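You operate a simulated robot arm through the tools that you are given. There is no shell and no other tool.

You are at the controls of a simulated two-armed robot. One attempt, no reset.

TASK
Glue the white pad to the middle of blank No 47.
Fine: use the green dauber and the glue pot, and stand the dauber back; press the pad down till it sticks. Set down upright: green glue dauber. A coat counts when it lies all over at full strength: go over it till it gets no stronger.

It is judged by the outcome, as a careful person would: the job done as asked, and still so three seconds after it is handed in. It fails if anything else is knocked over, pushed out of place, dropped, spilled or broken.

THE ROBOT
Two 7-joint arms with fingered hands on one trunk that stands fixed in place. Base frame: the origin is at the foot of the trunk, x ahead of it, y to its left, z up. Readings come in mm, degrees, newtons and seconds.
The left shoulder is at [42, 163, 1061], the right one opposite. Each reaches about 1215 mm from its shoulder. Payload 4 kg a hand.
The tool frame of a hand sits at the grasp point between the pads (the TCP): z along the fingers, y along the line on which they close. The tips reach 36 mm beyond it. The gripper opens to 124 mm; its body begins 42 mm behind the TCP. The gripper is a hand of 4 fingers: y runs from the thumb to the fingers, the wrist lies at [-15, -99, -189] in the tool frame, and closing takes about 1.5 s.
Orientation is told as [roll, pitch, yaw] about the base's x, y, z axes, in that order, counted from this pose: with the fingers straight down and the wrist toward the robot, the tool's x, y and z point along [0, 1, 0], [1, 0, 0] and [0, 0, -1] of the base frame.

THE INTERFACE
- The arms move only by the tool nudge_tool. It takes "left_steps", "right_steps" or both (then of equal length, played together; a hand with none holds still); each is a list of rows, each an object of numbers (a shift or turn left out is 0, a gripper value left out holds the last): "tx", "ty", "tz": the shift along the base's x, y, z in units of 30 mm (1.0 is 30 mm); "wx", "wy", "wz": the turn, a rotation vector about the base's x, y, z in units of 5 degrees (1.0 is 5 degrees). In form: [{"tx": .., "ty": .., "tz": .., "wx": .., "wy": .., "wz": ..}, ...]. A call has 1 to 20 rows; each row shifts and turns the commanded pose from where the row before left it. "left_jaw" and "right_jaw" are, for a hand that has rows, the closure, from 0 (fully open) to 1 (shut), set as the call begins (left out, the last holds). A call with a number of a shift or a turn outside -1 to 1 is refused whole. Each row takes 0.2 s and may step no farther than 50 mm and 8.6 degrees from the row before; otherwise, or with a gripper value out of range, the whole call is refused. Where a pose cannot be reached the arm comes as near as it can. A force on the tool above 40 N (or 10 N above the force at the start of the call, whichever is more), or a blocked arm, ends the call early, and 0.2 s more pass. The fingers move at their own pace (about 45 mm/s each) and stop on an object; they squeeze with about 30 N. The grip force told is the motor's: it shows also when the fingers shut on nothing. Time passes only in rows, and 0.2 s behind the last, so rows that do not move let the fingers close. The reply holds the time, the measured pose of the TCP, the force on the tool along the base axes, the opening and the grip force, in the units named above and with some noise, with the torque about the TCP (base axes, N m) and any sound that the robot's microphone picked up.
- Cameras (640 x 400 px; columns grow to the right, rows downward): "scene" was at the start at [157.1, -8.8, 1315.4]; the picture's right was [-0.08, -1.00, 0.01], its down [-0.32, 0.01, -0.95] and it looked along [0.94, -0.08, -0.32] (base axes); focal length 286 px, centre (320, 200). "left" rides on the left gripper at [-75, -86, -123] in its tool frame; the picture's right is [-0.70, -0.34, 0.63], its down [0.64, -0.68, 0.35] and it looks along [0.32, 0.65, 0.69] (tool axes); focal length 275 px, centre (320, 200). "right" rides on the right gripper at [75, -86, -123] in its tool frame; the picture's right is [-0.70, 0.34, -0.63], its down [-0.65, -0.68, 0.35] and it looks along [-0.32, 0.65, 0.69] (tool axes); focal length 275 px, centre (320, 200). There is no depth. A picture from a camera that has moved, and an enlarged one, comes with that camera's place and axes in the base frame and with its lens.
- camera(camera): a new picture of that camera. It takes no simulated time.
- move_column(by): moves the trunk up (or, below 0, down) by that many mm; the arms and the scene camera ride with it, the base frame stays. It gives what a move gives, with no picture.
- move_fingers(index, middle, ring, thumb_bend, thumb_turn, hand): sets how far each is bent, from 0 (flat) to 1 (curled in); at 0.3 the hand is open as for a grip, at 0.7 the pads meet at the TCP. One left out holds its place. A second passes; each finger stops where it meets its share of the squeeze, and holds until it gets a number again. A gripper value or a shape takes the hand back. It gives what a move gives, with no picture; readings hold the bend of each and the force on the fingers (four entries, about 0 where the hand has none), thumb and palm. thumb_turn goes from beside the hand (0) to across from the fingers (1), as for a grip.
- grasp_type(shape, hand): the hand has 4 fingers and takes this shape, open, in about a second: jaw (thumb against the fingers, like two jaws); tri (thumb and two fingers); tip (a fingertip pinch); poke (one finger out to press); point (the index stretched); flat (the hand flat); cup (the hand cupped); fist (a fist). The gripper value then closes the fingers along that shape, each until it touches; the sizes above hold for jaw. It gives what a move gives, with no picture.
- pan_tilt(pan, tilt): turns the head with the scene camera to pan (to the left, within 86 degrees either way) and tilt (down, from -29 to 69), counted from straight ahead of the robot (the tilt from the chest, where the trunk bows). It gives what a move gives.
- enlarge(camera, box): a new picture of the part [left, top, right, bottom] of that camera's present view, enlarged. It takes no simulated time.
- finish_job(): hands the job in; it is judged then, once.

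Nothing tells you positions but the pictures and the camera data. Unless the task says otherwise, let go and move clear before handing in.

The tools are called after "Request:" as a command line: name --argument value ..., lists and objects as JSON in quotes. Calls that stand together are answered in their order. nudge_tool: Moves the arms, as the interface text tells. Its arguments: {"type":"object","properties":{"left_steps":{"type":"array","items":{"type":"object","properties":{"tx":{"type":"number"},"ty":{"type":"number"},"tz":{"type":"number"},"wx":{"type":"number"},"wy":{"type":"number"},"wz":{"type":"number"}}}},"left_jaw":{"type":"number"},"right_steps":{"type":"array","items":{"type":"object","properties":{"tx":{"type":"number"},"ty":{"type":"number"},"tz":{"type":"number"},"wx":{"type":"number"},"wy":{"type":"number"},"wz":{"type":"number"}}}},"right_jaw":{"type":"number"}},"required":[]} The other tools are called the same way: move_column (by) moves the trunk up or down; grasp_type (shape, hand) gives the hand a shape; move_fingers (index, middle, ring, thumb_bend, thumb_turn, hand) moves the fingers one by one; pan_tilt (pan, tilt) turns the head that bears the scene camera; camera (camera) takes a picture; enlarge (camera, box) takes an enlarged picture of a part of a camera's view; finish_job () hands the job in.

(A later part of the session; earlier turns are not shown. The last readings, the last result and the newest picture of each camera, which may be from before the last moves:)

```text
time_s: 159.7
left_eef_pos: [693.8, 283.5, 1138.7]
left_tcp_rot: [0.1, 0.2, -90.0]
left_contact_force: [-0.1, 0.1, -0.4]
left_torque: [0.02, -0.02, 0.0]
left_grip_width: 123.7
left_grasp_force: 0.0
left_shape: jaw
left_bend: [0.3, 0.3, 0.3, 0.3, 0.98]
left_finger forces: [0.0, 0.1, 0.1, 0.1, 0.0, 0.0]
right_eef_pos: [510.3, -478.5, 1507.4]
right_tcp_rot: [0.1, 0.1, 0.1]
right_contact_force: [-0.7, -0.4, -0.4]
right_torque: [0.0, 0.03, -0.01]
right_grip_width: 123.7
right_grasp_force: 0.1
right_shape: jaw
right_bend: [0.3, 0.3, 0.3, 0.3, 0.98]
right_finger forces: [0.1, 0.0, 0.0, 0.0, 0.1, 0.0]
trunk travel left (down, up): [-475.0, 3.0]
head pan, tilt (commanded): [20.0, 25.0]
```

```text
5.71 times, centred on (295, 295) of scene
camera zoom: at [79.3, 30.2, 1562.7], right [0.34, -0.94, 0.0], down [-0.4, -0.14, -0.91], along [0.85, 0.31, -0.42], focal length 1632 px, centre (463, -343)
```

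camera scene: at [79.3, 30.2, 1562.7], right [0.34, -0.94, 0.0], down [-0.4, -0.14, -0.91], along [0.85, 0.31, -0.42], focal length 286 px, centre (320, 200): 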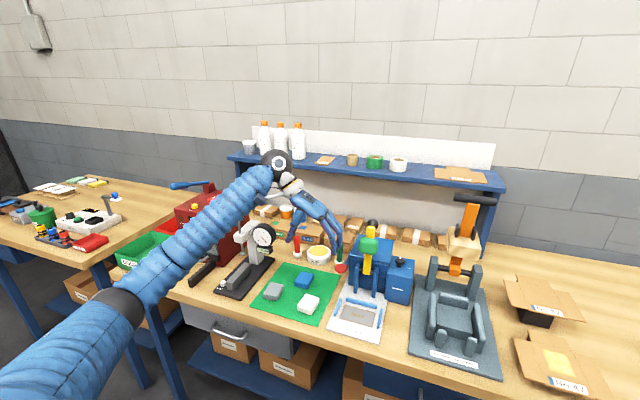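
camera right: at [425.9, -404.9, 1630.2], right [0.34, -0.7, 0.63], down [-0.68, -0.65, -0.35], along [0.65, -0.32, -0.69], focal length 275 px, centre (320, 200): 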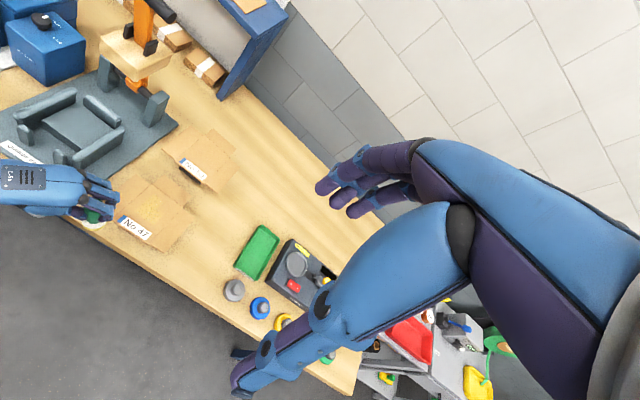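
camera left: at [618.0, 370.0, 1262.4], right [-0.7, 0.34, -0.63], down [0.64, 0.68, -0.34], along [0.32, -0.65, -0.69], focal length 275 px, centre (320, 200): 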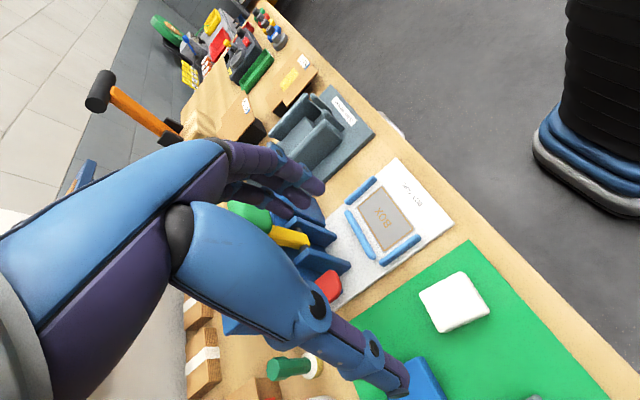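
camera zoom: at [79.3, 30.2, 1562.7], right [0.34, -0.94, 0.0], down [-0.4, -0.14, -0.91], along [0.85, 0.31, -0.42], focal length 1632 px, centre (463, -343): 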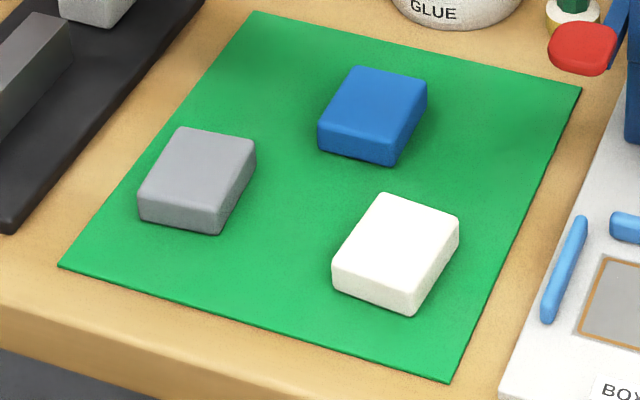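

The pad is 60 × 47 mm, centred at about (691, 292), with its long axis turned about -6.5°. I'll align to yaw -96.3, part-close the fingers and descend above it.

Request:
nudge_tool --left_steps '[{"tx": -0.09, "ty": 0.27, "wz": -0.63}, {"wz": -0.63}, {"tz": -0.9}, {"tz": -0.9}, {"tz": -0.9}, {"tz": -0.9}, {"tz": -0.9}, {"tz": -0.9}, {"tz": -0.6}, {}]' --left_jaw 0.3

Request:
camera --camera "left"

Request:
enlarge --camera "scene" --box '[225, 220, 365, 330]'

Request:
camera --camera "scene"

```text
time_s: 161.9
left_eef_pos: [691.4, 290.6, 961.6]
left_tcp_rot: [0.1, 0.1, -96.2]
left_contact_force: [-0.3, -0.1, -0.4]
left_torque: [0.02, -0.02, 0.05]
left_grip_width: 87.2
left_grasp_force: 0.0
left_shape: jaw
left_bend: [0.34, 0.38, 0.36, 0.49, 0.99]
left_finger forces: [0.0, 0.1, 0.0, 0.0, 0.1, 0.0]
right_eef_pos: [512.3, -479.5, 1508.5]
right_tcp_rot: [0.1, 0.1, 0.0]
right_contact_force: [-0.1, 0.5, 0.2]
right_torque: [-0.02, -0.01, 0.0]
right_grip_width: 123.6
right_grasp_force: 0.1
right_shape: jaw
right_bend: [0.3, 0.3, 0.3, 0.3, 0.98]
right_finger forces: [0.0, 0.0, 0.0, 0.0, 0.1, 0.1]
trunk travel left (down, up): [-475.0, 3.0]
head pan, tilt (commanded): [20.0, 25.0]
```

```text
taken
camera left: at [625.8, 384.6, 1084.8], right [-0.65, 0.41, -0.63], down [0.72, 0.61, -0.34], along [0.24, -0.68, -0.69], focal length 275 px, centre (320, 200)
```

left: 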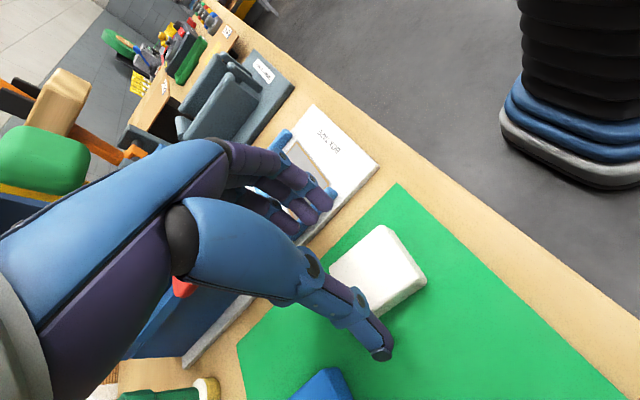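

```text
3.64 times, centred on (295, 275) of scene
camera zoom: at [79.3, 30.1, 1562.7], right [0.34, -0.94, 0.0], down [-0.4, -0.14, -0.91], along [0.85, 0.31, -0.42], focal length 1039 px, centre (411, -73)
```

zoom: 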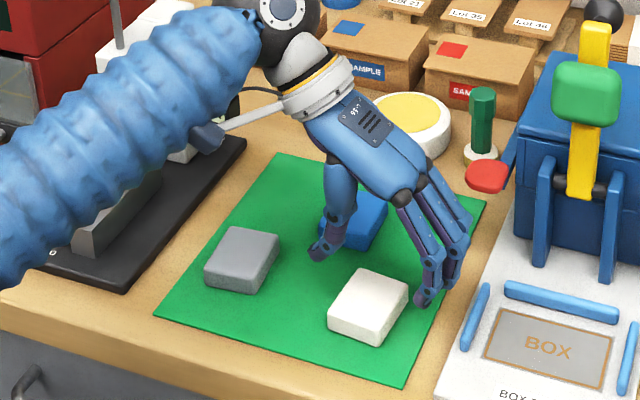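

```text
taken
camera scene: at [79.3, 30.1, 1562.7], right [0.34, -0.94, 0.0], down [-0.4, -0.14, -0.91], along [0.85, 0.31, -0.42], focal length 286 px, centre (320, 200)
```

scene: 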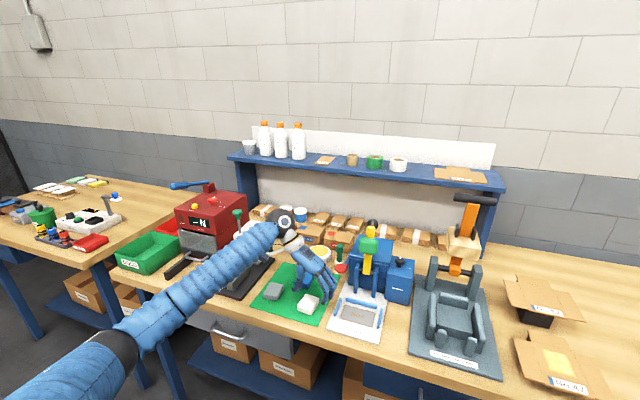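

Request:
enlarge --camera "left" --box '[320, 210, 440, 330]'

Request:
enlarge --camera "scene" --box '[290, 270, 345, 318]'

```text
3.33 times, centred on (380, 270) of left
camera zoom: at [625.8, 384.6, 1084.8], right [-0.65, 0.41, -0.63], down [0.72, 0.61, -0.34], along [0.24, -0.68, -0.69], focal length 918 px, centre (120, -33)
```

zoom: 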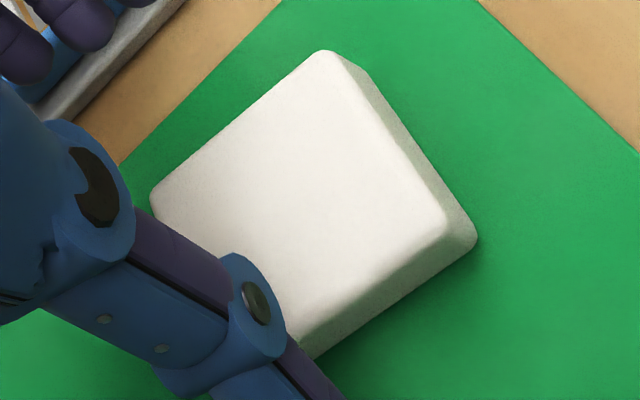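

```text
8.33 times, centred on (318, 294) of scene
camera zoom: at [79.3, 30.1, 1562.7], right [0.34, -0.94, 0.0], down [-0.4, -0.14, -0.91], along [0.85, 0.31, -0.42], focal length 2380 px, centre (341, -583)
```

zoom: 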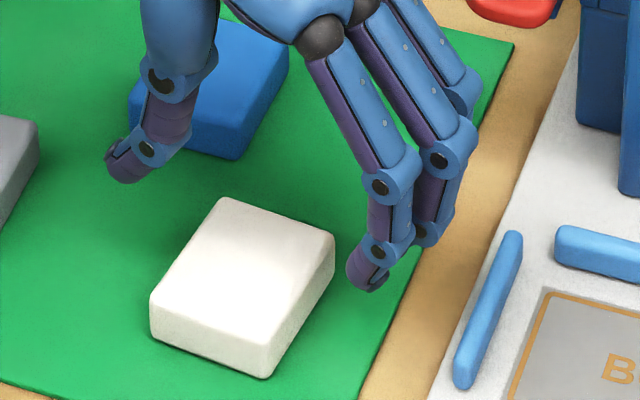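

The hand is centred on the pad. I'll descend so the fingertips straddle its sides just above the mat.

Request:
nudge_tool --left_steps '[{"tz": -0.5}, {"tz": -0.4}, {"tz": -0.3}, {"tz": -0.15}, {}]'

Request:
enlarge --camera "scene" --box '[285, 265, 345, 320]'

Request:
camera --camera "left"

```text
time_s: 163.1
left_eef_pos: [690.6, 292.7, 919.0]
left_tcp_rot: [0.1, 0.0, -96.2]
left_contact_force: [-0.7, 0.5, 12.2]
left_torque: [-0.6, 0.16, -0.04]
left_grip_width: 86.8
left_grasp_force: 0.1
left_shape: jaw
left_bend: [0.34, 0.38, 0.36, 0.49, 0.99]
left_finger forces: [8.0, 4.1, 0.1, 0.1, 0.0, 0.0]
right_eef_pos: [510.3, -479.4, 1507.8]
right_tcp_rot: [-0.1, 0.0, 0.0]
right_contact_force: [0.2, 0.4, 0.1]
right_torque: [0.0, 0.01, 0.01]
right_grip_width: 123.4
right_grasp_force: 0.0
right_shape: jaw
right_bend: [0.3, 0.3, 0.3, 0.3, 0.98]
right_finger forces: [0.0, 0.0, 0.0, 0.1, 0.1, 0.1]
trunk travel left (down, up): [-475.0, 3.0]
head pan, tilt (commanded): [20.0, 25.0]
```

```text
7.27 times, centred on (315, 292) of scene
camera zoom: at [78.6, 29.9, 1562.9], right [0.34, -0.94, 0.0], down [-0.4, -0.14, -0.91], along [0.85, 0.31, -0.42], focal length 2078 px, centre (356, -473)
```

zoom: 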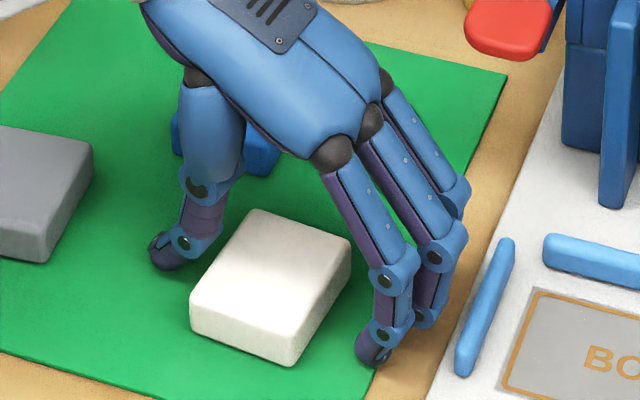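

```text
taken
camera left: at [623.8, 386.7, 1043.5], right [-0.65, 0.41, -0.64], down [0.72, 0.61, -0.34], along [0.25, -0.68, -0.69], focal length 275 px, centre (320, 200)
```

left: 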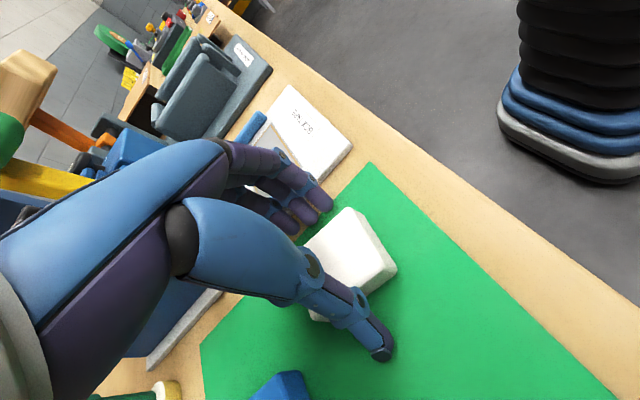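

The index and middle tips just touched the mat (12 N). I'll raise about 4 mm, then close on the pad.

Request:
nudge_tool --left_steps '[{"tz": 0.15}, {"tz": 0.06}, {}]'

Request:
nudge_tool --left_steps '[{}, {}, {}, {}, {}, {}, {}, {}]' --left_jaw 1.0

Request:
enlarge --camera "scene" --box '[285, 265, 345, 320]'

Request:
enlarge --camera "left" --box '[260, 180, 440, 340]'

```text
time_s: 163.9
left_eef_pos: [692.4, 293.4, 922.8]
left_tcp_rot: [0.1, 0.1, -96.2]
left_contact_force: [0.1, -0.3, -0.3]
left_torque: [0.0, 0.0, 0.01]
left_grip_width: 87.0
left_grasp_force: 0.1
left_shape: jaw
left_bend: [0.34, 0.38, 0.36, 0.49, 0.99]
left_finger forces: [0.1, 0.1, 0.0, 0.1, 0.0, 0.0]
right_eef_pos: [511.1, -479.1, 1508.3]
right_tcp_rot: [0.1, 0.1, 0.0]
right_contact_force: [0.5, 0.2, -1.1]
right_torque: [0.0, -0.01, -0.01]
right_grip_width: 123.7
right_grasp_force: 0.0
right_shape: jaw
right_bend: [0.3, 0.3, 0.3, 0.3, 0.98]
right_finger forces: [0.0, 0.0, 0.0, 0.1, 0.0, 0.0]
trunk travel left (down, up): [-475.0, 3.0]
head pan, tilt (commanded): [20.0, 25.0]
```

```text
time_s: 165.7
left_eef_pos: [691.2, 294.1, 924.1]
left_tcp_rot: [0.1, 0.1, -96.2]
left_contact_force: [0.2, 2.1, 5.4]
left_torque: [0.04, 0.01, -0.05]
left_grip_width: 52.6
left_grasp_force: 30.1
left_shape: jaw
left_bend: [0.45, 0.49, 0.48, 0.58, 1.0]
left_finger forces: [15.9, 8.6, 3.6, 0.0, 31.2, 0.1]
right_eef_pos: [511.5, -479.7, 1507.9]
right_tcp_rot: [0.1, 0.0, 0.1]
right_contact_force: [0.0, 0.4, -1.1]
right_torque: [-0.01, 0.02, -0.04]
right_grip_width: 123.8
right_grasp_force: 0.0
right_shape: jaw
right_bend: [0.3, 0.3, 0.3, 0.3, 0.98]
right_finger forces: [0.1, 0.0, 0.0, 0.0, 0.0, 0.0]
trunk travel left (down, up): [-475.0, 3.0]
head pan, tilt (commanded): [20.0, 25.0]
```

```text
7.27 times, centred on (315, 292) of scene
camera zoom: at [79.0, 30.3, 1562.8], right [0.34, -0.94, 0.0], down [-0.4, -0.14, -0.91], along [0.85, 0.31, -0.42], focal length 2078 px, centre (356, -473)
```

zoom: 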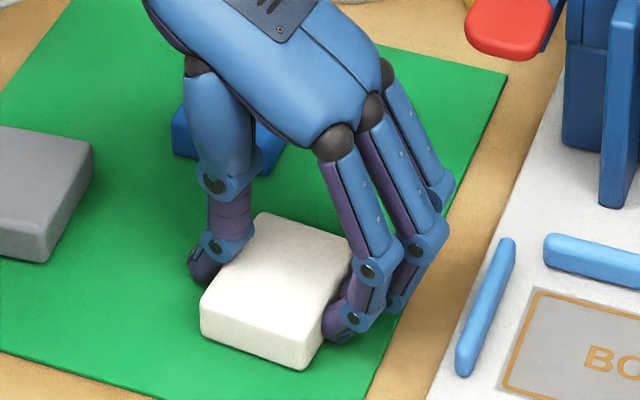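

```text
2.50 times, centred on (350, 260) of left
camera zoom: at [625.2, 387.0, 1048.0], right [-0.65, 0.41, -0.63], down [0.72, 0.61, -0.34], along [0.25, -0.68, -0.69], focal length 688 px, centre (245, 50)
```

zoom: 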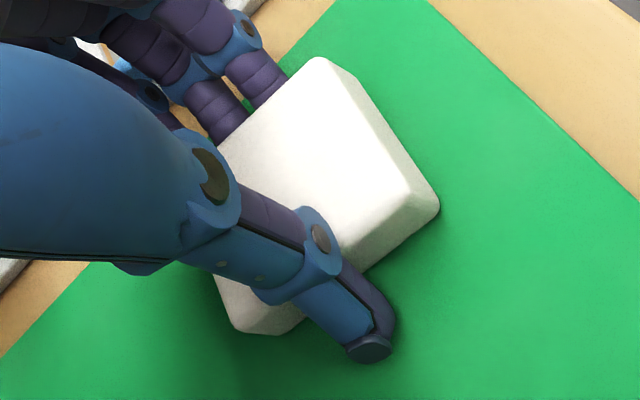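

The pad is gripped by all three fingers and the thumb. I'll lift gently and check.

Request:
nudge_tool --left_steps '[{"tz": 0.2}, {"tz": 0.4}, {"tz": 0.6}, {"tz": 0.6}, {}]'

Request:
enlarge --camera "scene" --box '[275, 245, 345, 310]'

Request:
enlarge --camera "left" --box '[260, 180, 440, 340]'

```text
time_s: 166.9
left_eef_pos: [691.4, 292.4, 980.1]
left_tcp_rot: [0.2, 0.2, -96.2]
left_contact_force: [0.2, 0.1, -1.0]
left_torque: [0.01, -0.01, 0.04]
left_grip_width: 52.7
left_grasp_force: 30.2
left_shape: jaw
left_bend: [0.45, 0.49, 0.48, 0.58, 1.0]
left_finger forces: [17.1, 8.9, 4.1, 0.0, 29.3, 0.0]
right_eef_pos: [511.5, -478.8, 1507.6]
right_tcp_rot: [0.0, 0.0, -0.1]
right_contact_force: [0.0, -0.4, 0.4]
right_torque: [-0.04, -0.03, 0.01]
right_grip_width: 123.8
right_grasp_force: 0.0
right_shape: jaw
right_bend: [0.3, 0.3, 0.3, 0.3, 0.98]
right_finger forces: [0.0, 0.0, 0.0, 0.0, 0.0, 0.0]
trunk travel left (down, up): [-475.0, 3.0]
head pan, tilt (commanded): [20.0, 25.0]
```

```text
6.15 times, centred on (310, 278) of scene
camera zoom: at [79.4, 30.3, 1562.7], right [0.34, -0.94, 0.0], down [-0.4, -0.14, -0.91], along [0.85, 0.31, -0.42], focal length 1758 px, centre (382, -277)
```

zoom: 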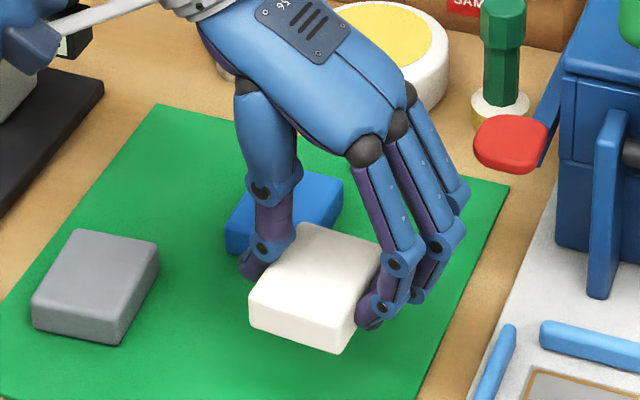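

```text
2.50 times, centred on (350, 260) of left
camera zoom: at [625.2, 385.5, 1102.4], right [-0.65, 0.41, -0.63], down [0.72, 0.61, -0.34], along [0.24, -0.68, -0.69], focal length 688 px, centre (245, 50)
```

zoom: 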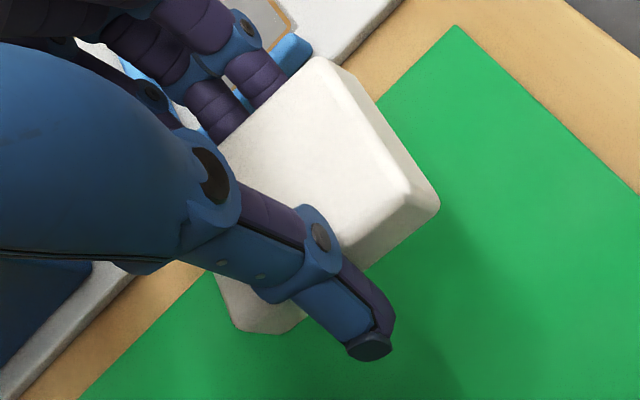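

The pad is held level. I'll raise it and carry it across in front of the tall tools.

Request:
nudge_tool --left_steps '[{"tz": 0.8}, {"tz": 0.9}, {"tz": 0.9}, {"tz": 0.9}, {"tz": 0.9}, {"tz": 0.9}, {"tz": 0.7, "tx": -0.4}, {"tx": -0.6, "ty": -0.5}, {"tx": -0.6, "ty": -0.8}, {"ty": -0.95, "wz": 0.1}, {"ty": -0.95, "wz": 0.1}, {"ty": -0.95, "wz": 0.1}, {"ty": -0.95, "wz": 0.1}, {"ty": -0.95, "wz": 0.1}, {"ty": -0.95, "wz": 0.1}, {"ty": -0.95, "wz": 0.1}, {"ty": -0.95, "wz": 0.1}, {"ty": -0.95, "wz": 0.1}, {"ty": -0.95, "wz": 0.1}, {"ty": -0.95, "wz": 0.1}]'

Request:
pan_tilt --pan -15 --tilt 35

Request:
camera --camera "scene"

```text
time_s: 171.1
left_eef_pos: [645.4, -61.9, 1158.1]
left_tcp_rot: [0.1, 0.0, -90.6]
left_contact_force: [-0.6, -0.6, 0.6]
left_torque: [0.02, 0.01, 0.01]
left_grip_width: 52.7
left_grasp_force: 30.2
left_shape: jaw
left_bend: [0.45, 0.49, 0.48, 0.58, 1.0]
left_finger forces: [17.0, 9.0, 4.1, 0.0, 29.4, 0.0]
right_eef_pos: [512.8, -479.3, 1506.6]
right_tcp_rot: [-0.1, 0.1, 0.1]
right_contact_force: [0.0, -0.4, 0.5]
right_torque: [0.01, -0.04, 0.02]
right_grip_width: 123.6
right_grasp_force: 0.1
right_shape: jaw
right_bend: [0.3, 0.3, 0.3, 0.3, 0.98]
right_finger forces: [0.1, 0.0, 0.0, 0.1, 0.1, 0.0]
trunk travel left (down, up): [-475.0, 3.0]
head pan, tilt (commanded): [20.0, 25.0]
```

```text
time_s: 172.1
left_eef_pos: [643.8, -61.8, 1158.0]
left_tcp_rot: [0.1, 0.0, -90.7]
left_contact_force: [0.7, -0.1, -0.5]
left_torque: [-0.02, -0.04, 0.02]
left_grip_width: 52.4
left_grasp_force: 30.1
left_shape: jaw
left_bend: [0.45, 0.49, 0.48, 0.58, 1.0]
left_finger forces: [17.0, 9.0, 4.0, 0.0, 29.4, 0.1]
right_eef_pos: [510.7, -479.3, 1507.8]
right_tcp_rot: [-0.1, 0.2, 0.0]
right_contact_force: [-0.6, 0.3, 0.0]
right_torque: [-0.01, 0.0, 0.0]
right_grip_width: 123.8
right_grasp_force: 0.1
right_shape: jaw
right_bend: [0.3, 0.3, 0.3, 0.3, 0.98]
right_finger forces: [0.0, 0.0, 0.0, 0.1, 0.0, 0.0]
trunk travel left (down, up): [-475.0, 3.0]
head pan, tilt (commanded): [-15.0, 35.0]
```

```text
taken
camera scene: at [77.9, -24.5, 1547.0], right [-0.26, -0.97, 0.0], down [-0.55, 0.15, -0.82], along [0.79, -0.21, -0.57], focal length 286 px, centre (320, 200)
```

scene: 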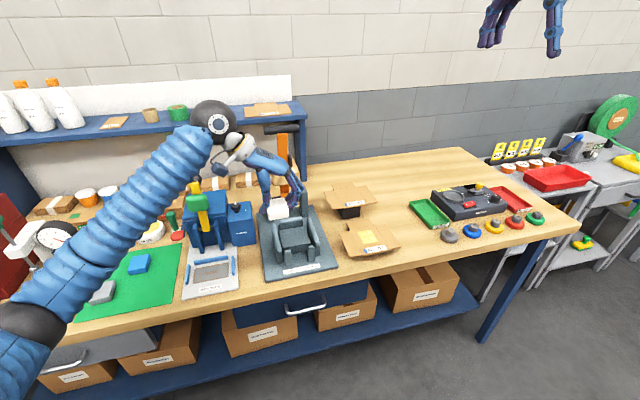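

Request:
nudge_tool --left_steps '[{"tx": 0.15, "ty": -0.93}, {"tx": 0.19, "ty": -0.93}, {"tx": 0.2, "ty": -0.93}, {"tx": 0.2, "ty": -0.93}, {"tx": 0.2, "ty": -0.93}, {"tx": 0.2, "ty": -0.93}, {"tx": 0.2, "ty": -0.93}, {"tx": 0.2, "ty": -0.93}, {"tx": 0.2, "ty": -0.93}, {"tx": 0.2, "ty": -0.93, "wz": 0.14}, {"tz": -0.8}, {"tz": -0.9}, {"tz": -0.9}, {"tz": -0.9}, {"tz": -0.5}, {}]'

Request:
camera --camera "scene"

Request:
camera --camera "left"

Request:
enlarge --camera "right" --box '[80, 130, 240, 260]'

```text
time_s: 175.5
left_eef_pos: [701.3, -342.3, 1039.8]
left_tcp_rot: [0.0, 0.1, -90.0]
left_contact_force: [0.1, -0.1, -0.9]
left_torque: [0.01, -0.03, -0.03]
left_grip_width: 52.4
left_grasp_force: 29.9
left_shape: jaw
left_bend: [0.45, 0.49, 0.48, 0.58, 1.0]
left_finger forces: [17.0, 9.0, 4.0, 0.1, 29.3, 0.0]
right_eef_pos: [512.4, -479.5, 1507.9]
right_tcp_rot: [-0.1, 0.2, 0.0]
right_contact_force: [0.0, 0.5, -0.3]
right_torque: [0.0, -0.05, 0.02]
right_grip_width: 123.7
right_grasp_force: 0.0
right_shape: jaw
right_bend: [0.3, 0.3, 0.3, 0.3, 0.98]
right_finger forces: [0.0, 0.0, 0.1, 0.0, 0.1, 0.0]
trunk travel left (down, up): [-475.0, 3.0]
head pan, tilt (commanded): [-15.0, 35.0]
```

```text
taken
camera scene: at [77.9, -24.2, 1547.0], right [-0.26, -0.97, 0.0], down [-0.55, 0.15, -0.82], along [0.79, -0.21, -0.57], focal length 286 px, centre (320, 200)
```

scene: 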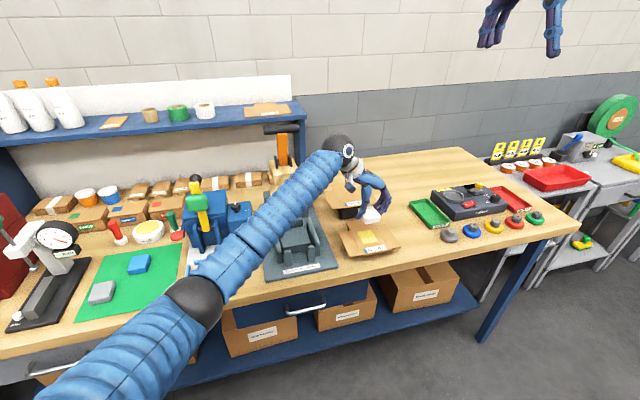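

```text
taken
camera left: at [625.9, -255.2, 1163.5], right [-0.69, 0.34, -0.63], down [0.65, 0.68, -0.34], along [0.32, -0.65, -0.69], focal length 275 px, centre (320, 200)
```

left: 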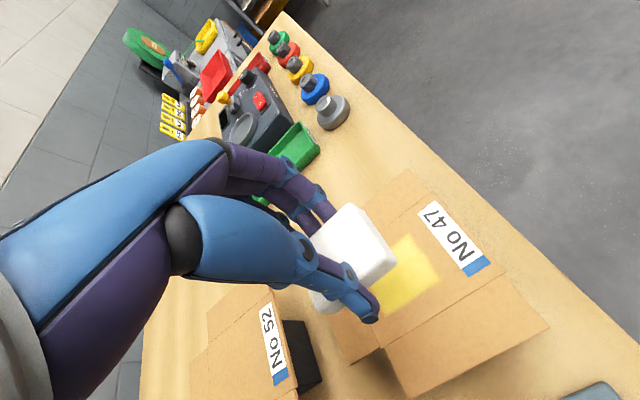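

```text
3.08 times, centred on (160, 195) of right
camera zoom: at [425.5, -404.2, 1630.5], right [0.34, -0.7, 0.63], down [-0.68, -0.65, -0.34], along [0.65, -0.32, -0.69], focal length 847 px, centre (812, 215)
```

zoom: 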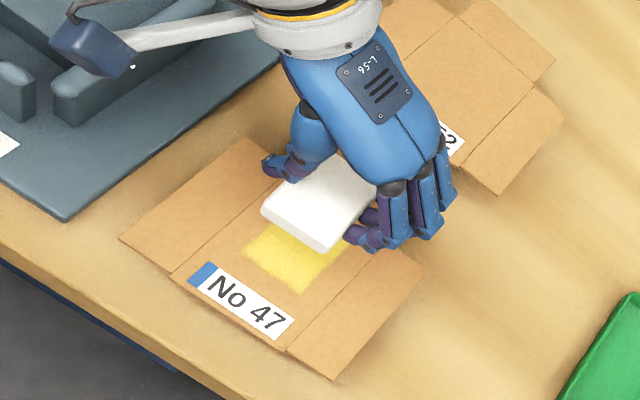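

Request:
enlarge --camera "left" --box '[290, 160, 510, 360]'

Request:
enlarge --camera "right" --box '[110, 165, 182, 230]'

Request:
enlarge --camera "scene" --box '[335, 190, 405, 255]'

```text
2.00 times, centred on (400, 260) of left
camera zoom: at [625.9, -255.2, 1163.5], right [-0.69, 0.34, -0.63], down [0.65, 0.68, -0.34], along [0.32, -0.65, -0.69], focal length 551 px, centre (160, 80)
```

zoom: 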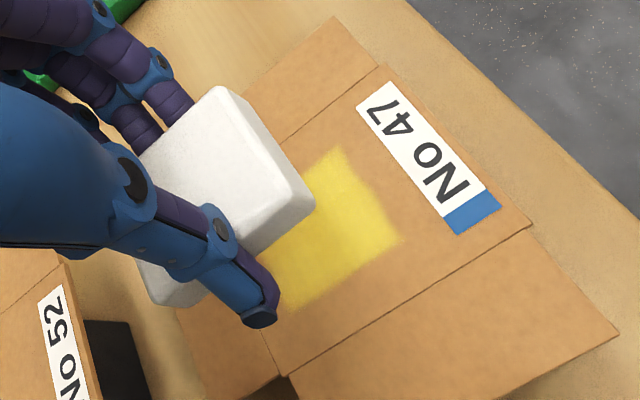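

```text
6.15 times, centred on (146, 198) of right
camera zoom: at [425.5, -404.2, 1630.5], right [0.34, -0.7, 0.63], down [-0.68, -0.65, -0.34], along [0.65, -0.32, -0.69], focal length 1694 px, centre (1391, 215)
```

zoom: 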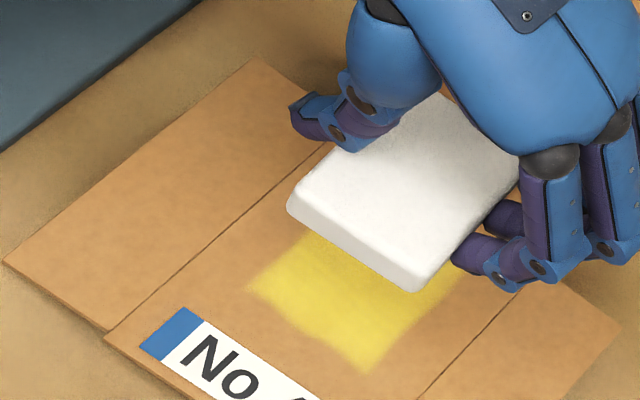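

```text
6.15 times, centred on (370, 222) of scene
camera zoom: at [77.9, -24.2, 1547.0], right [-0.26, -0.97, 0.0], down [-0.55, 0.15, -0.82], along [0.79, -0.21, -0.57], focal length 1758 px, centre (12, 62)
```

zoom: 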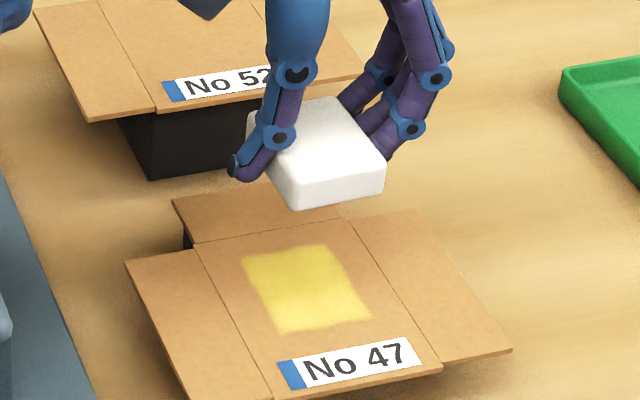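

All three cameras show the pad almost over the glue patch. I'll shift about (-4, -2) mm and descend to about 15 mm above for a closer check.

Request:
nudge_tool --left_steps '[{"tx": -0.13, "ty": -0.06, "tz": -0.5}, {"tz": -0.6}, {"tz": -0.5}, {"tz": -0.3}, {}]'

Request:
enlarge --camera "left" --box '[290, 160, 510, 360]'

Request:
enlarge --camera "right" --box '[110, 165, 182, 230]'

Request:
enlarge --camera "scene" --box '[335, 200, 405, 265]'

```text
time_s: 176.7
left_eef_pos: [697.0, -341.1, 981.3]
left_tcp_rot: [0.1, 0.1, -90.1]
left_contact_force: [-0.3, 0.6, -0.3]
left_torque: [0.0, -0.02, 0.02]
left_grip_width: 52.5
left_grasp_force: 29.7
left_shape: jaw
left_bend: [0.45, 0.49, 0.48, 0.58, 1.0]
left_finger forces: [17.0, 9.0, 4.0, 0.0, 29.4, 0.0]
right_eef_pos: [510.4, -478.8, 1508.5]
right_tcp_rot: [0.0, 0.1, 0.1]
right_contact_force: [0.0, 0.0, -1.4]
right_torque: [0.02, 0.0, -0.03]
right_grip_width: 123.3
right_grasp_force: 0.0
right_shape: jaw
right_bend: [0.3, 0.3, 0.3, 0.3, 0.98]
right_finger forces: [0.0, 0.0, 0.0, 0.0, 0.0, 0.0]
trunk travel left (down, up): [-475.0, 3.0]
head pan, tilt (commanded): [-15.0, 35.0]
```

```text
2.00 times, centred on (400, 260) of left
camera zoom: at [621.8, -254.9, 1104.9], right [-0.69, 0.34, -0.63], down [0.65, 0.68, -0.34], along [0.32, -0.65, -0.69], focal length 551 px, centre (160, 80)
```

zoom: 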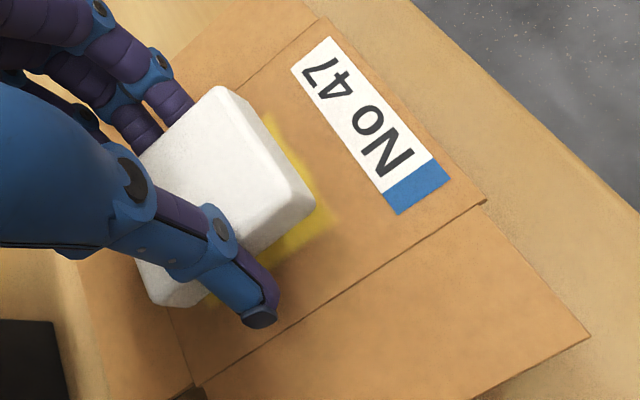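

```text
6.15 times, centred on (146, 198) of right
camera zoom: at [425.5, -404.4, 1630.5], right [0.34, -0.7, 0.63], down [-0.68, -0.65, -0.35], along [0.65, -0.32, -0.69], focal length 1694 px, centre (1391, 215)
```

zoom: 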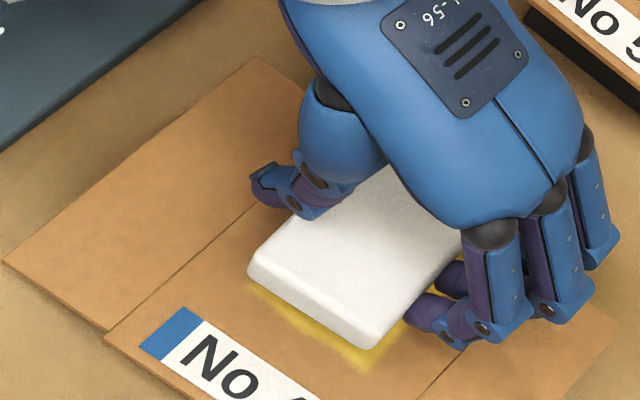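

```text
6.15 times, centred on (370, 232) of scene
camera zoom: at [77.8, -24.4, 1547.0], right [-0.26, -0.97, 0.0], down [-0.55, 0.15, -0.82], along [0.79, -0.21, -0.57], focal length 1758 px, centre (12, 0)
```

zoom: 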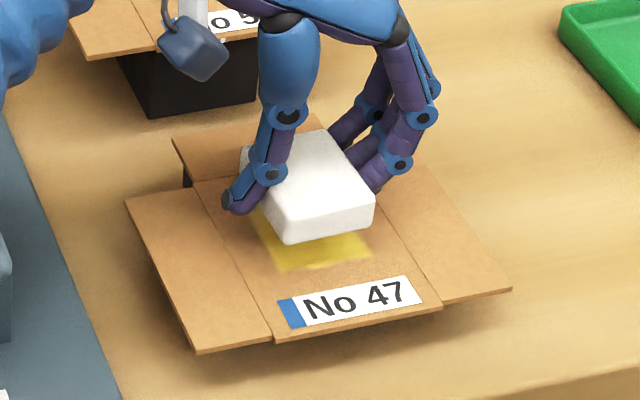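

Request:
enlarge --camera "scene" --box '[356, 216, 386, 248]'

Request:
enlarge --camera "left" --box '[330, 190, 420, 270]'

Request:
enlarge --camera "right" --box '[134, 190, 166, 226]'

```text
12.50 times, centred on (371, 232) of scene
camera zoom: at [77.8, -24.4, 1547.0], right [-0.26, -0.97, 0.0], down [-0.55, 0.15, -0.82], along [0.79, -0.21, -0.57], focal length 3571 px, centre (-318, -200)
```

zoom: 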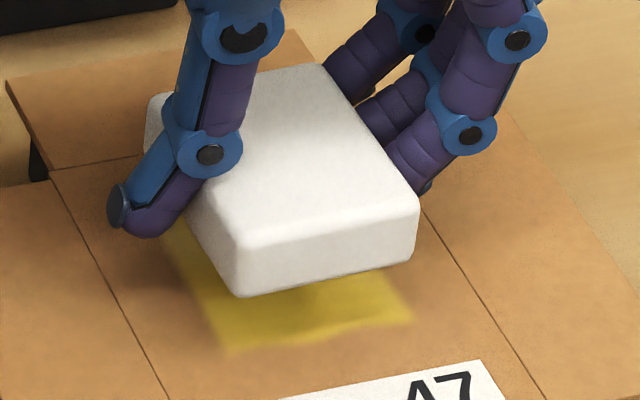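

```text
5.00 times, centred on (375, 230) of left
camera zoom: at [621.8, -254.9, 1104.9], right [-0.69, 0.34, -0.63], down [0.65, 0.68, -0.34], along [0.32, -0.65, -0.69], focal length 1376 px, centre (45, 50)
```

zoom: 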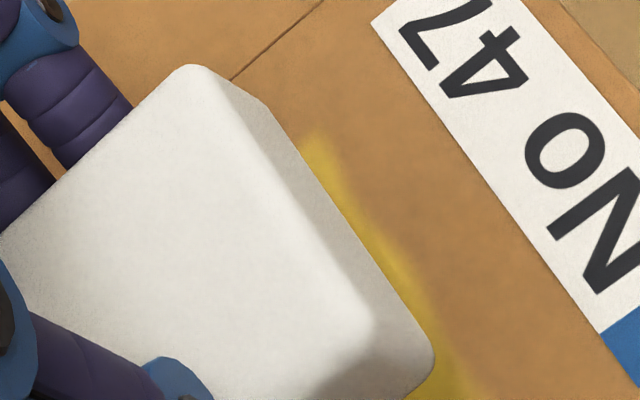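

```text
11.11 times, centred on (150, 208) of right
camera zoom: at [425.5, -404.4, 1630.5], right [0.34, -0.7, 0.63], down [-0.68, -0.65, -0.35], along [0.65, -0.32, -0.69], focal length 3059 px, centre (2209, 111)
```

zoom: 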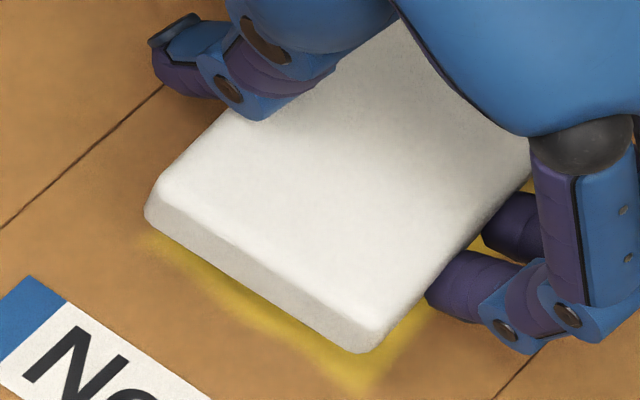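

The pad is within about 1 mm and 2° of the glue patch. I'll make a tiny yaw correction and lower it gently onto the glue.

Request:
nudge_tool --left_steps '[{"wz": -0.3, "tz": -0.1}, {"tz": -0.15}, {"tz": -0.12}, {"tz": -0.08}, {}]'

Request:
enlarge --camera "scene" --box '[356, 216, 386, 248]'

```text
time_s: 177.9
left_eef_pos: [695.7, -341.4, 967.2]
left_tcp_rot: [0.1, 0.1, -91.5]
left_contact_force: [-0.2, 0.0, -1.1]
left_torque: [0.0, -0.01, 0.05]
left_grip_width: 52.6
left_grasp_force: 29.6
left_shape: jaw
left_bend: [0.45, 0.49, 0.48, 0.58, 1.0]
left_finger forces: [17.0, 9.0, 4.0, 0.1, 29.3, 0.0]
right_eef_pos: [511.4, -478.9, 1508.3]
right_tcp_rot: [0.0, 0.1, 0.1]
right_contact_force: [-0.2, 0.1, 0.3]
right_torque: [0.01, 0.0, 0.0]
right_grip_width: 123.6
right_grasp_force: 0.0
right_shape: jaw
right_bend: [0.3, 0.3, 0.3, 0.3, 0.98]
right_finger forces: [0.1, 0.1, 0.0, 0.0, 0.0, 0.1]
trunk travel left (down, up): [-475.0, 3.0]
head pan, tilt (commanded): [-15.0, 35.0]
```

```text
12.50 times, centred on (371, 232) of scene
camera zoom: at [77.8, -24.5, 1546.9], right [-0.26, -0.97, 0.0], down [-0.55, 0.15, -0.82], along [0.79, -0.21, -0.57], focal length 3571 px, centre (-318, -200)
```

zoom: 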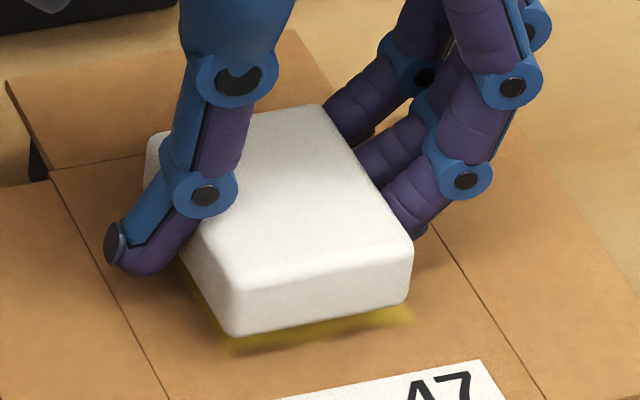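

Request:
nudge_tool --left_steps '[{"tz": -0.06}, {"tz": -0.05}, {"tz": -0.04}, {}]'

Request:
enlarge --camera "scene" --box '[356, 216, 386, 248]'

Request:
enlarge --camera "right" --box '[120, 175, 180, 230]'

```text
time_s: 178.9
left_eef_pos: [696.8, -340.4, 964.3]
left_tcp_rot: [0.1, 0.2, -91.5]
left_contact_force: [0.6, -0.9, -0.2]
left_torque: [-0.01, 0.01, -0.04]
left_grip_width: 52.5
left_grasp_force: 29.8
left_shape: jaw
left_bend: [0.45, 0.49, 0.48, 0.58, 1.0]
left_finger forces: [16.9, 9.0, 3.9, 0.0, 29.3, 0.0]
right_eef_pos: [511.5, -481.4, 1507.7]
right_tcp_rot: [0.1, 0.1, 0.0]
right_contact_force: [0.9, -0.2, -0.7]
right_torque: [0.01, 0.02, 0.0]
right_grip_width: 123.7
right_grasp_force: 0.0
right_shape: jaw
right_bend: [0.3, 0.3, 0.3, 0.3, 0.98]
right_finger forces: [0.0, 0.0, 0.1, 0.1, 0.0, 0.0]
trunk travel left (down, up): [-475.0, 3.0]
head pan, tilt (commanded): [-15.0, 35.0]
```

```text
12.50 times, centred on (371, 232) of scene
camera zoom: at [77.8, -24.4, 1546.9], right [-0.26, -0.97, 0.0], down [-0.55, 0.15, -0.82], along [0.79, -0.21, -0.57], focal length 3571 px, centre (-318, -200)
```

zoom: 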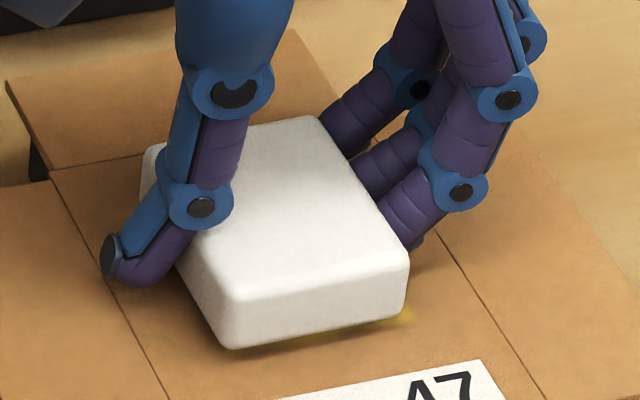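

```text
7.27 times, centred on (150, 202) of right
camera zoom: at [425.5, -404.4, 1630.5], right [0.34, -0.7, 0.63], down [-0.68, -0.65, -0.35], along [0.65, -0.32, -0.69], focal length 2002 px, centre (1556, 182)
```

zoom: 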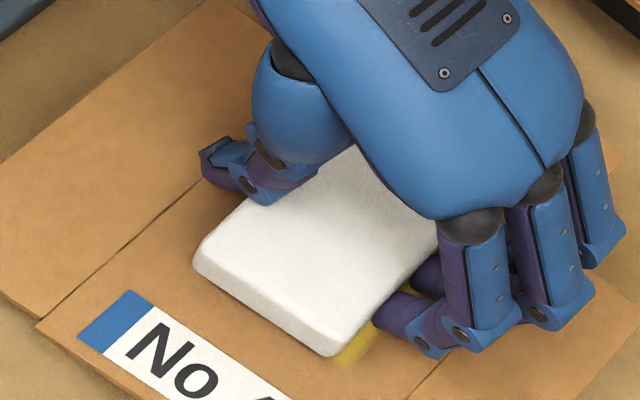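

Request:
nudge_tool --left_steps '[{"ty": -0.05}, {"tz": -0.05}, {"tz": -0.05}, {}]'

Request:
enlarge --camera "scene" --box '[356, 216, 386, 248]'

Request:
enlarge --camera "right" --box '[120, 175, 180, 230]'

```text
time_s: 179.9
left_eef_pos: [698.9, -342.9, 960.5]
left_tcp_rot: [0.1, 0.2, -91.5]
left_contact_force: [0.5, 0.4, -0.3]
left_torque: [0.03, -0.01, 0.02]
left_grip_width: 52.5
left_grasp_force: 29.7
left_shape: jaw
left_bend: [0.45, 0.49, 0.48, 0.58, 1.0]
left_finger forces: [17.0, 8.9, 4.0, 0.0, 29.3, 0.1]
right_eef_pos: [510.5, -480.4, 1507.1]
right_tcp_rot: [0.1, 0.1, -0.1]
right_contact_force: [-0.2, -0.2, 0.7]
right_torque: [-0.01, 0.01, 0.0]
right_grip_width: 123.7
right_grasp_force: 0.0
right_shape: jaw
right_bend: [0.3, 0.3, 0.3, 0.3, 0.98]
right_finger forces: [0.0, 0.0, 0.0, 0.0, 0.1, 0.0]
trunk travel left (down, up): [-475.0, 3.0]
head pan, tilt (commanded): [-15.0, 35.0]
```

```text
12.50 times, centred on (371, 232) of scene
camera zoom: at [77.8, -24.5, 1546.9], right [-0.26, -0.97, 0.0], down [-0.55, 0.15, -0.82], along [0.79, -0.21, -0.57], focal length 3571 px, centre (-318, -200)
```

zoom: 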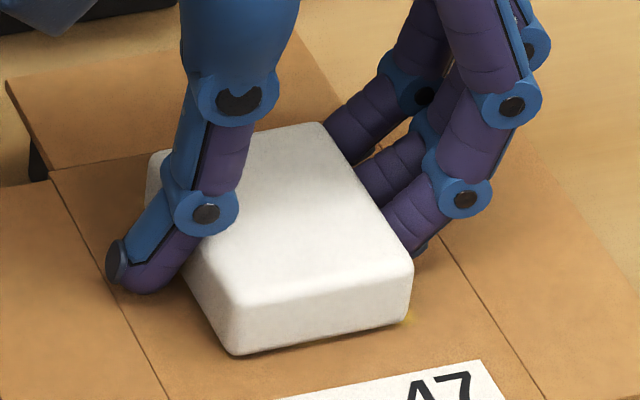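

```text
7.27 times, centred on (150, 202) of right
camera zoom: at [425.5, -404.5, 1630.5], right [0.34, -0.7, 0.63], down [-0.68, -0.65, -0.35], along [0.65, -0.32, -0.69], focal length 2002 px, centre (1556, 182)
```

zoom: 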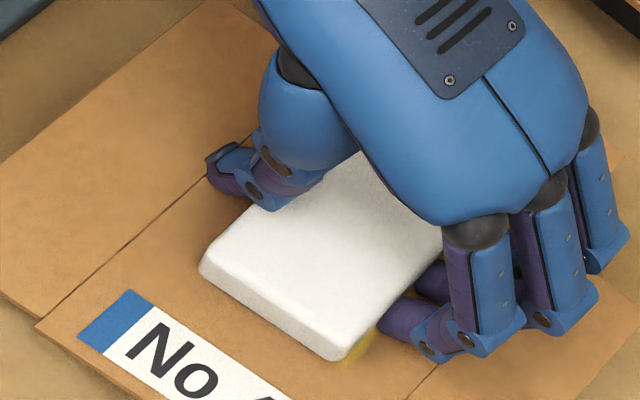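

Request:
nudge_tool --left_steps '[{"tz": -0.05}, {"tz": -0.05}, {}]'

Request:
enlarge --camera "scene" --box '[356, 216, 386, 248]'

```text
time_s: 180.7
left_eef_pos: [697.2, -342.6, 958.0]
left_tcp_rot: [0.2, 0.0, -91.5]
left_contact_force: [2.2, -1.4, 9.3]
left_torque: [-0.04, -0.06, -0.01]
left_grip_width: 52.8
left_grasp_force: 30.2
left_shape: jaw
left_bend: [0.45, 0.49, 0.48, 0.58, 1.0]
left_finger forces: [17.8, 9.5, 4.3, 0.0, 32.0, 0.1]
right_eef_pos: [511.5, -478.5, 1507.5]
right_tcp_rot: [0.1, 0.0, 0.0]
right_contact_force: [-0.2, -0.9, 0.0]
right_torque: [0.02, 0.0, 0.02]
right_grip_width: 123.6
right_grasp_force: 0.1
right_shape: jaw
right_bend: [0.3, 0.3, 0.3, 0.3, 0.98]
right_finger forces: [0.0, 0.1, 0.1, 0.0, 0.0, 0.0]
trunk travel left (down, up): [-475.0, 3.0]
head pan, tilt (commanded): [-15.0, 35.0]
```

```text
12.50 times, centred on (371, 232) of scene
camera zoom: at [77.3, -24.2, 1547.0], right [-0.26, -0.97, 0.0], down [-0.55, 0.15, -0.82], along [0.79, -0.21, -0.57], focal length 3571 px, centre (-318, -200)
```

zoom: 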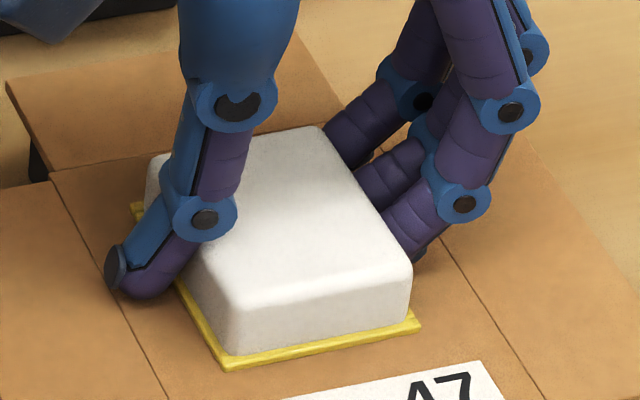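

The pad has met the glue and a yellow rim shows around its edge. I'll press down a bit harder and hold.

Request:
nudge_tool --left_steps '[{"tz": -0.06}, {"tz": -0.06}, {}, {}, {}, {}, {}, {}]'

Request:
enlarge --camera "scene" --box '[356, 216, 386, 248]'

Request:
enlarge --camera "right" --box '[120, 175, 180, 230]'

```text
time_s: 182.1
left_eef_pos: [696.0, -342.0, 959.0]
left_tcp_rot: [0.2, -0.2, -91.4]
left_contact_force: [0.7, 2.8, 17.3]
left_torque: [0.03, 0.06, -0.04]
left_grip_width: 52.8
left_grasp_force: 29.8
left_shape: jaw
left_bend: [0.45, 0.49, 0.47, 0.58, 1.0]
left_finger forces: [16.7, 9.2, 3.9, 0.0, 35.7, 0.0]
right_eef_pos: [510.1, -480.0, 1508.7]
right_tcp_rot: [0.0, 0.0, -0.1]
right_contact_force: [0.3, 0.5, -0.3]
right_torque: [-0.03, 0.04, 0.03]
right_grip_width: 123.6
right_grasp_force: 0.0
right_shape: jaw
right_bend: [0.3, 0.3, 0.3, 0.3, 0.98]
right_finger forces: [0.1, 0.1, 0.0, 0.0, 0.1, 0.0]
trunk travel left (down, up): [-475.0, 3.0]
head pan, tilt (commanded): [-15.0, 35.0]
stopped in row 6 (left hand): the force on the tool passed its limit at 40 N (the readings are from after the stop); the commanded pose is now the measured one
```

```text
12.50 times, centred on (371, 232) of scene
camera zoom: at [77.5, -23.9, 1546.7], right [-0.26, -0.97, 0.0], down [-0.55, 0.15, -0.82], along [0.79, -0.21, -0.57], focal length 3571 px, centre (-318, -200)
```

zoom: 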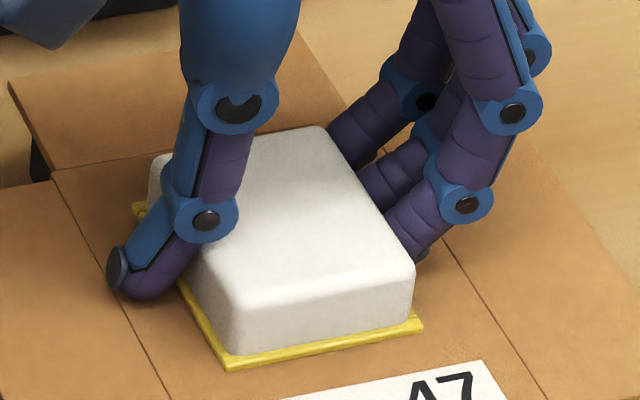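

```text
7.27 times, centred on (150, 202) of right
camera zoom: at [425.1, -403.8, 1630.5], right [0.34, -0.7, 0.63], down [-0.68, -0.65, -0.34], along [0.65, -0.32, -0.69], focal length 2002 px, centre (1556, 182)
```

zoom: 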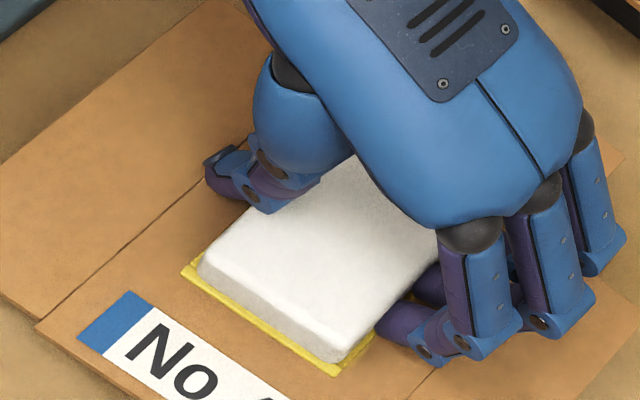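

The press peaked at 40 N. I'll hold the current pressure for a couple of seconds.

Request:
nudge_tool --left_steps '[{}, {}, {}, {}, {}, {}, {}, {}, {}, {}]'

```text
time_s: 184.3
left_eef_pos: [697.0, -342.4, 958.0]
left_tcp_rot: [0.3, 0.0, -91.4]
left_contact_force: [4.6, -3.2, 30.6]
left_torque: [-0.25, -0.16, 0.03]
left_grip_width: 53.0
left_grasp_force: 30.2
left_shape: jaw
left_bend: [0.44, 0.48, 0.47, 0.58, 1.0]
left_finger forces: [18.7, 11.1, 4.7, 0.0, 37.6, 0.1]
right_eef_pos: [510.3, -477.9, 1508.8]
right_tcp_rot: [0.1, 0.0, 0.0]
right_contact_force: [-0.2, 0.4, -0.3]
right_torque: [0.01, 0.01, -0.02]
right_grip_width: 123.5
right_grasp_force: 0.0
right_shape: jaw
right_bend: [0.3, 0.3, 0.3, 0.3, 0.98]
right_finger forces: [0.0, 0.1, 0.1, 0.0, 0.1, 0.1]
trunk travel left (down, up): [-475.0, 3.0]
head pan, tilt (commanded): [-15.0, 35.0]
```

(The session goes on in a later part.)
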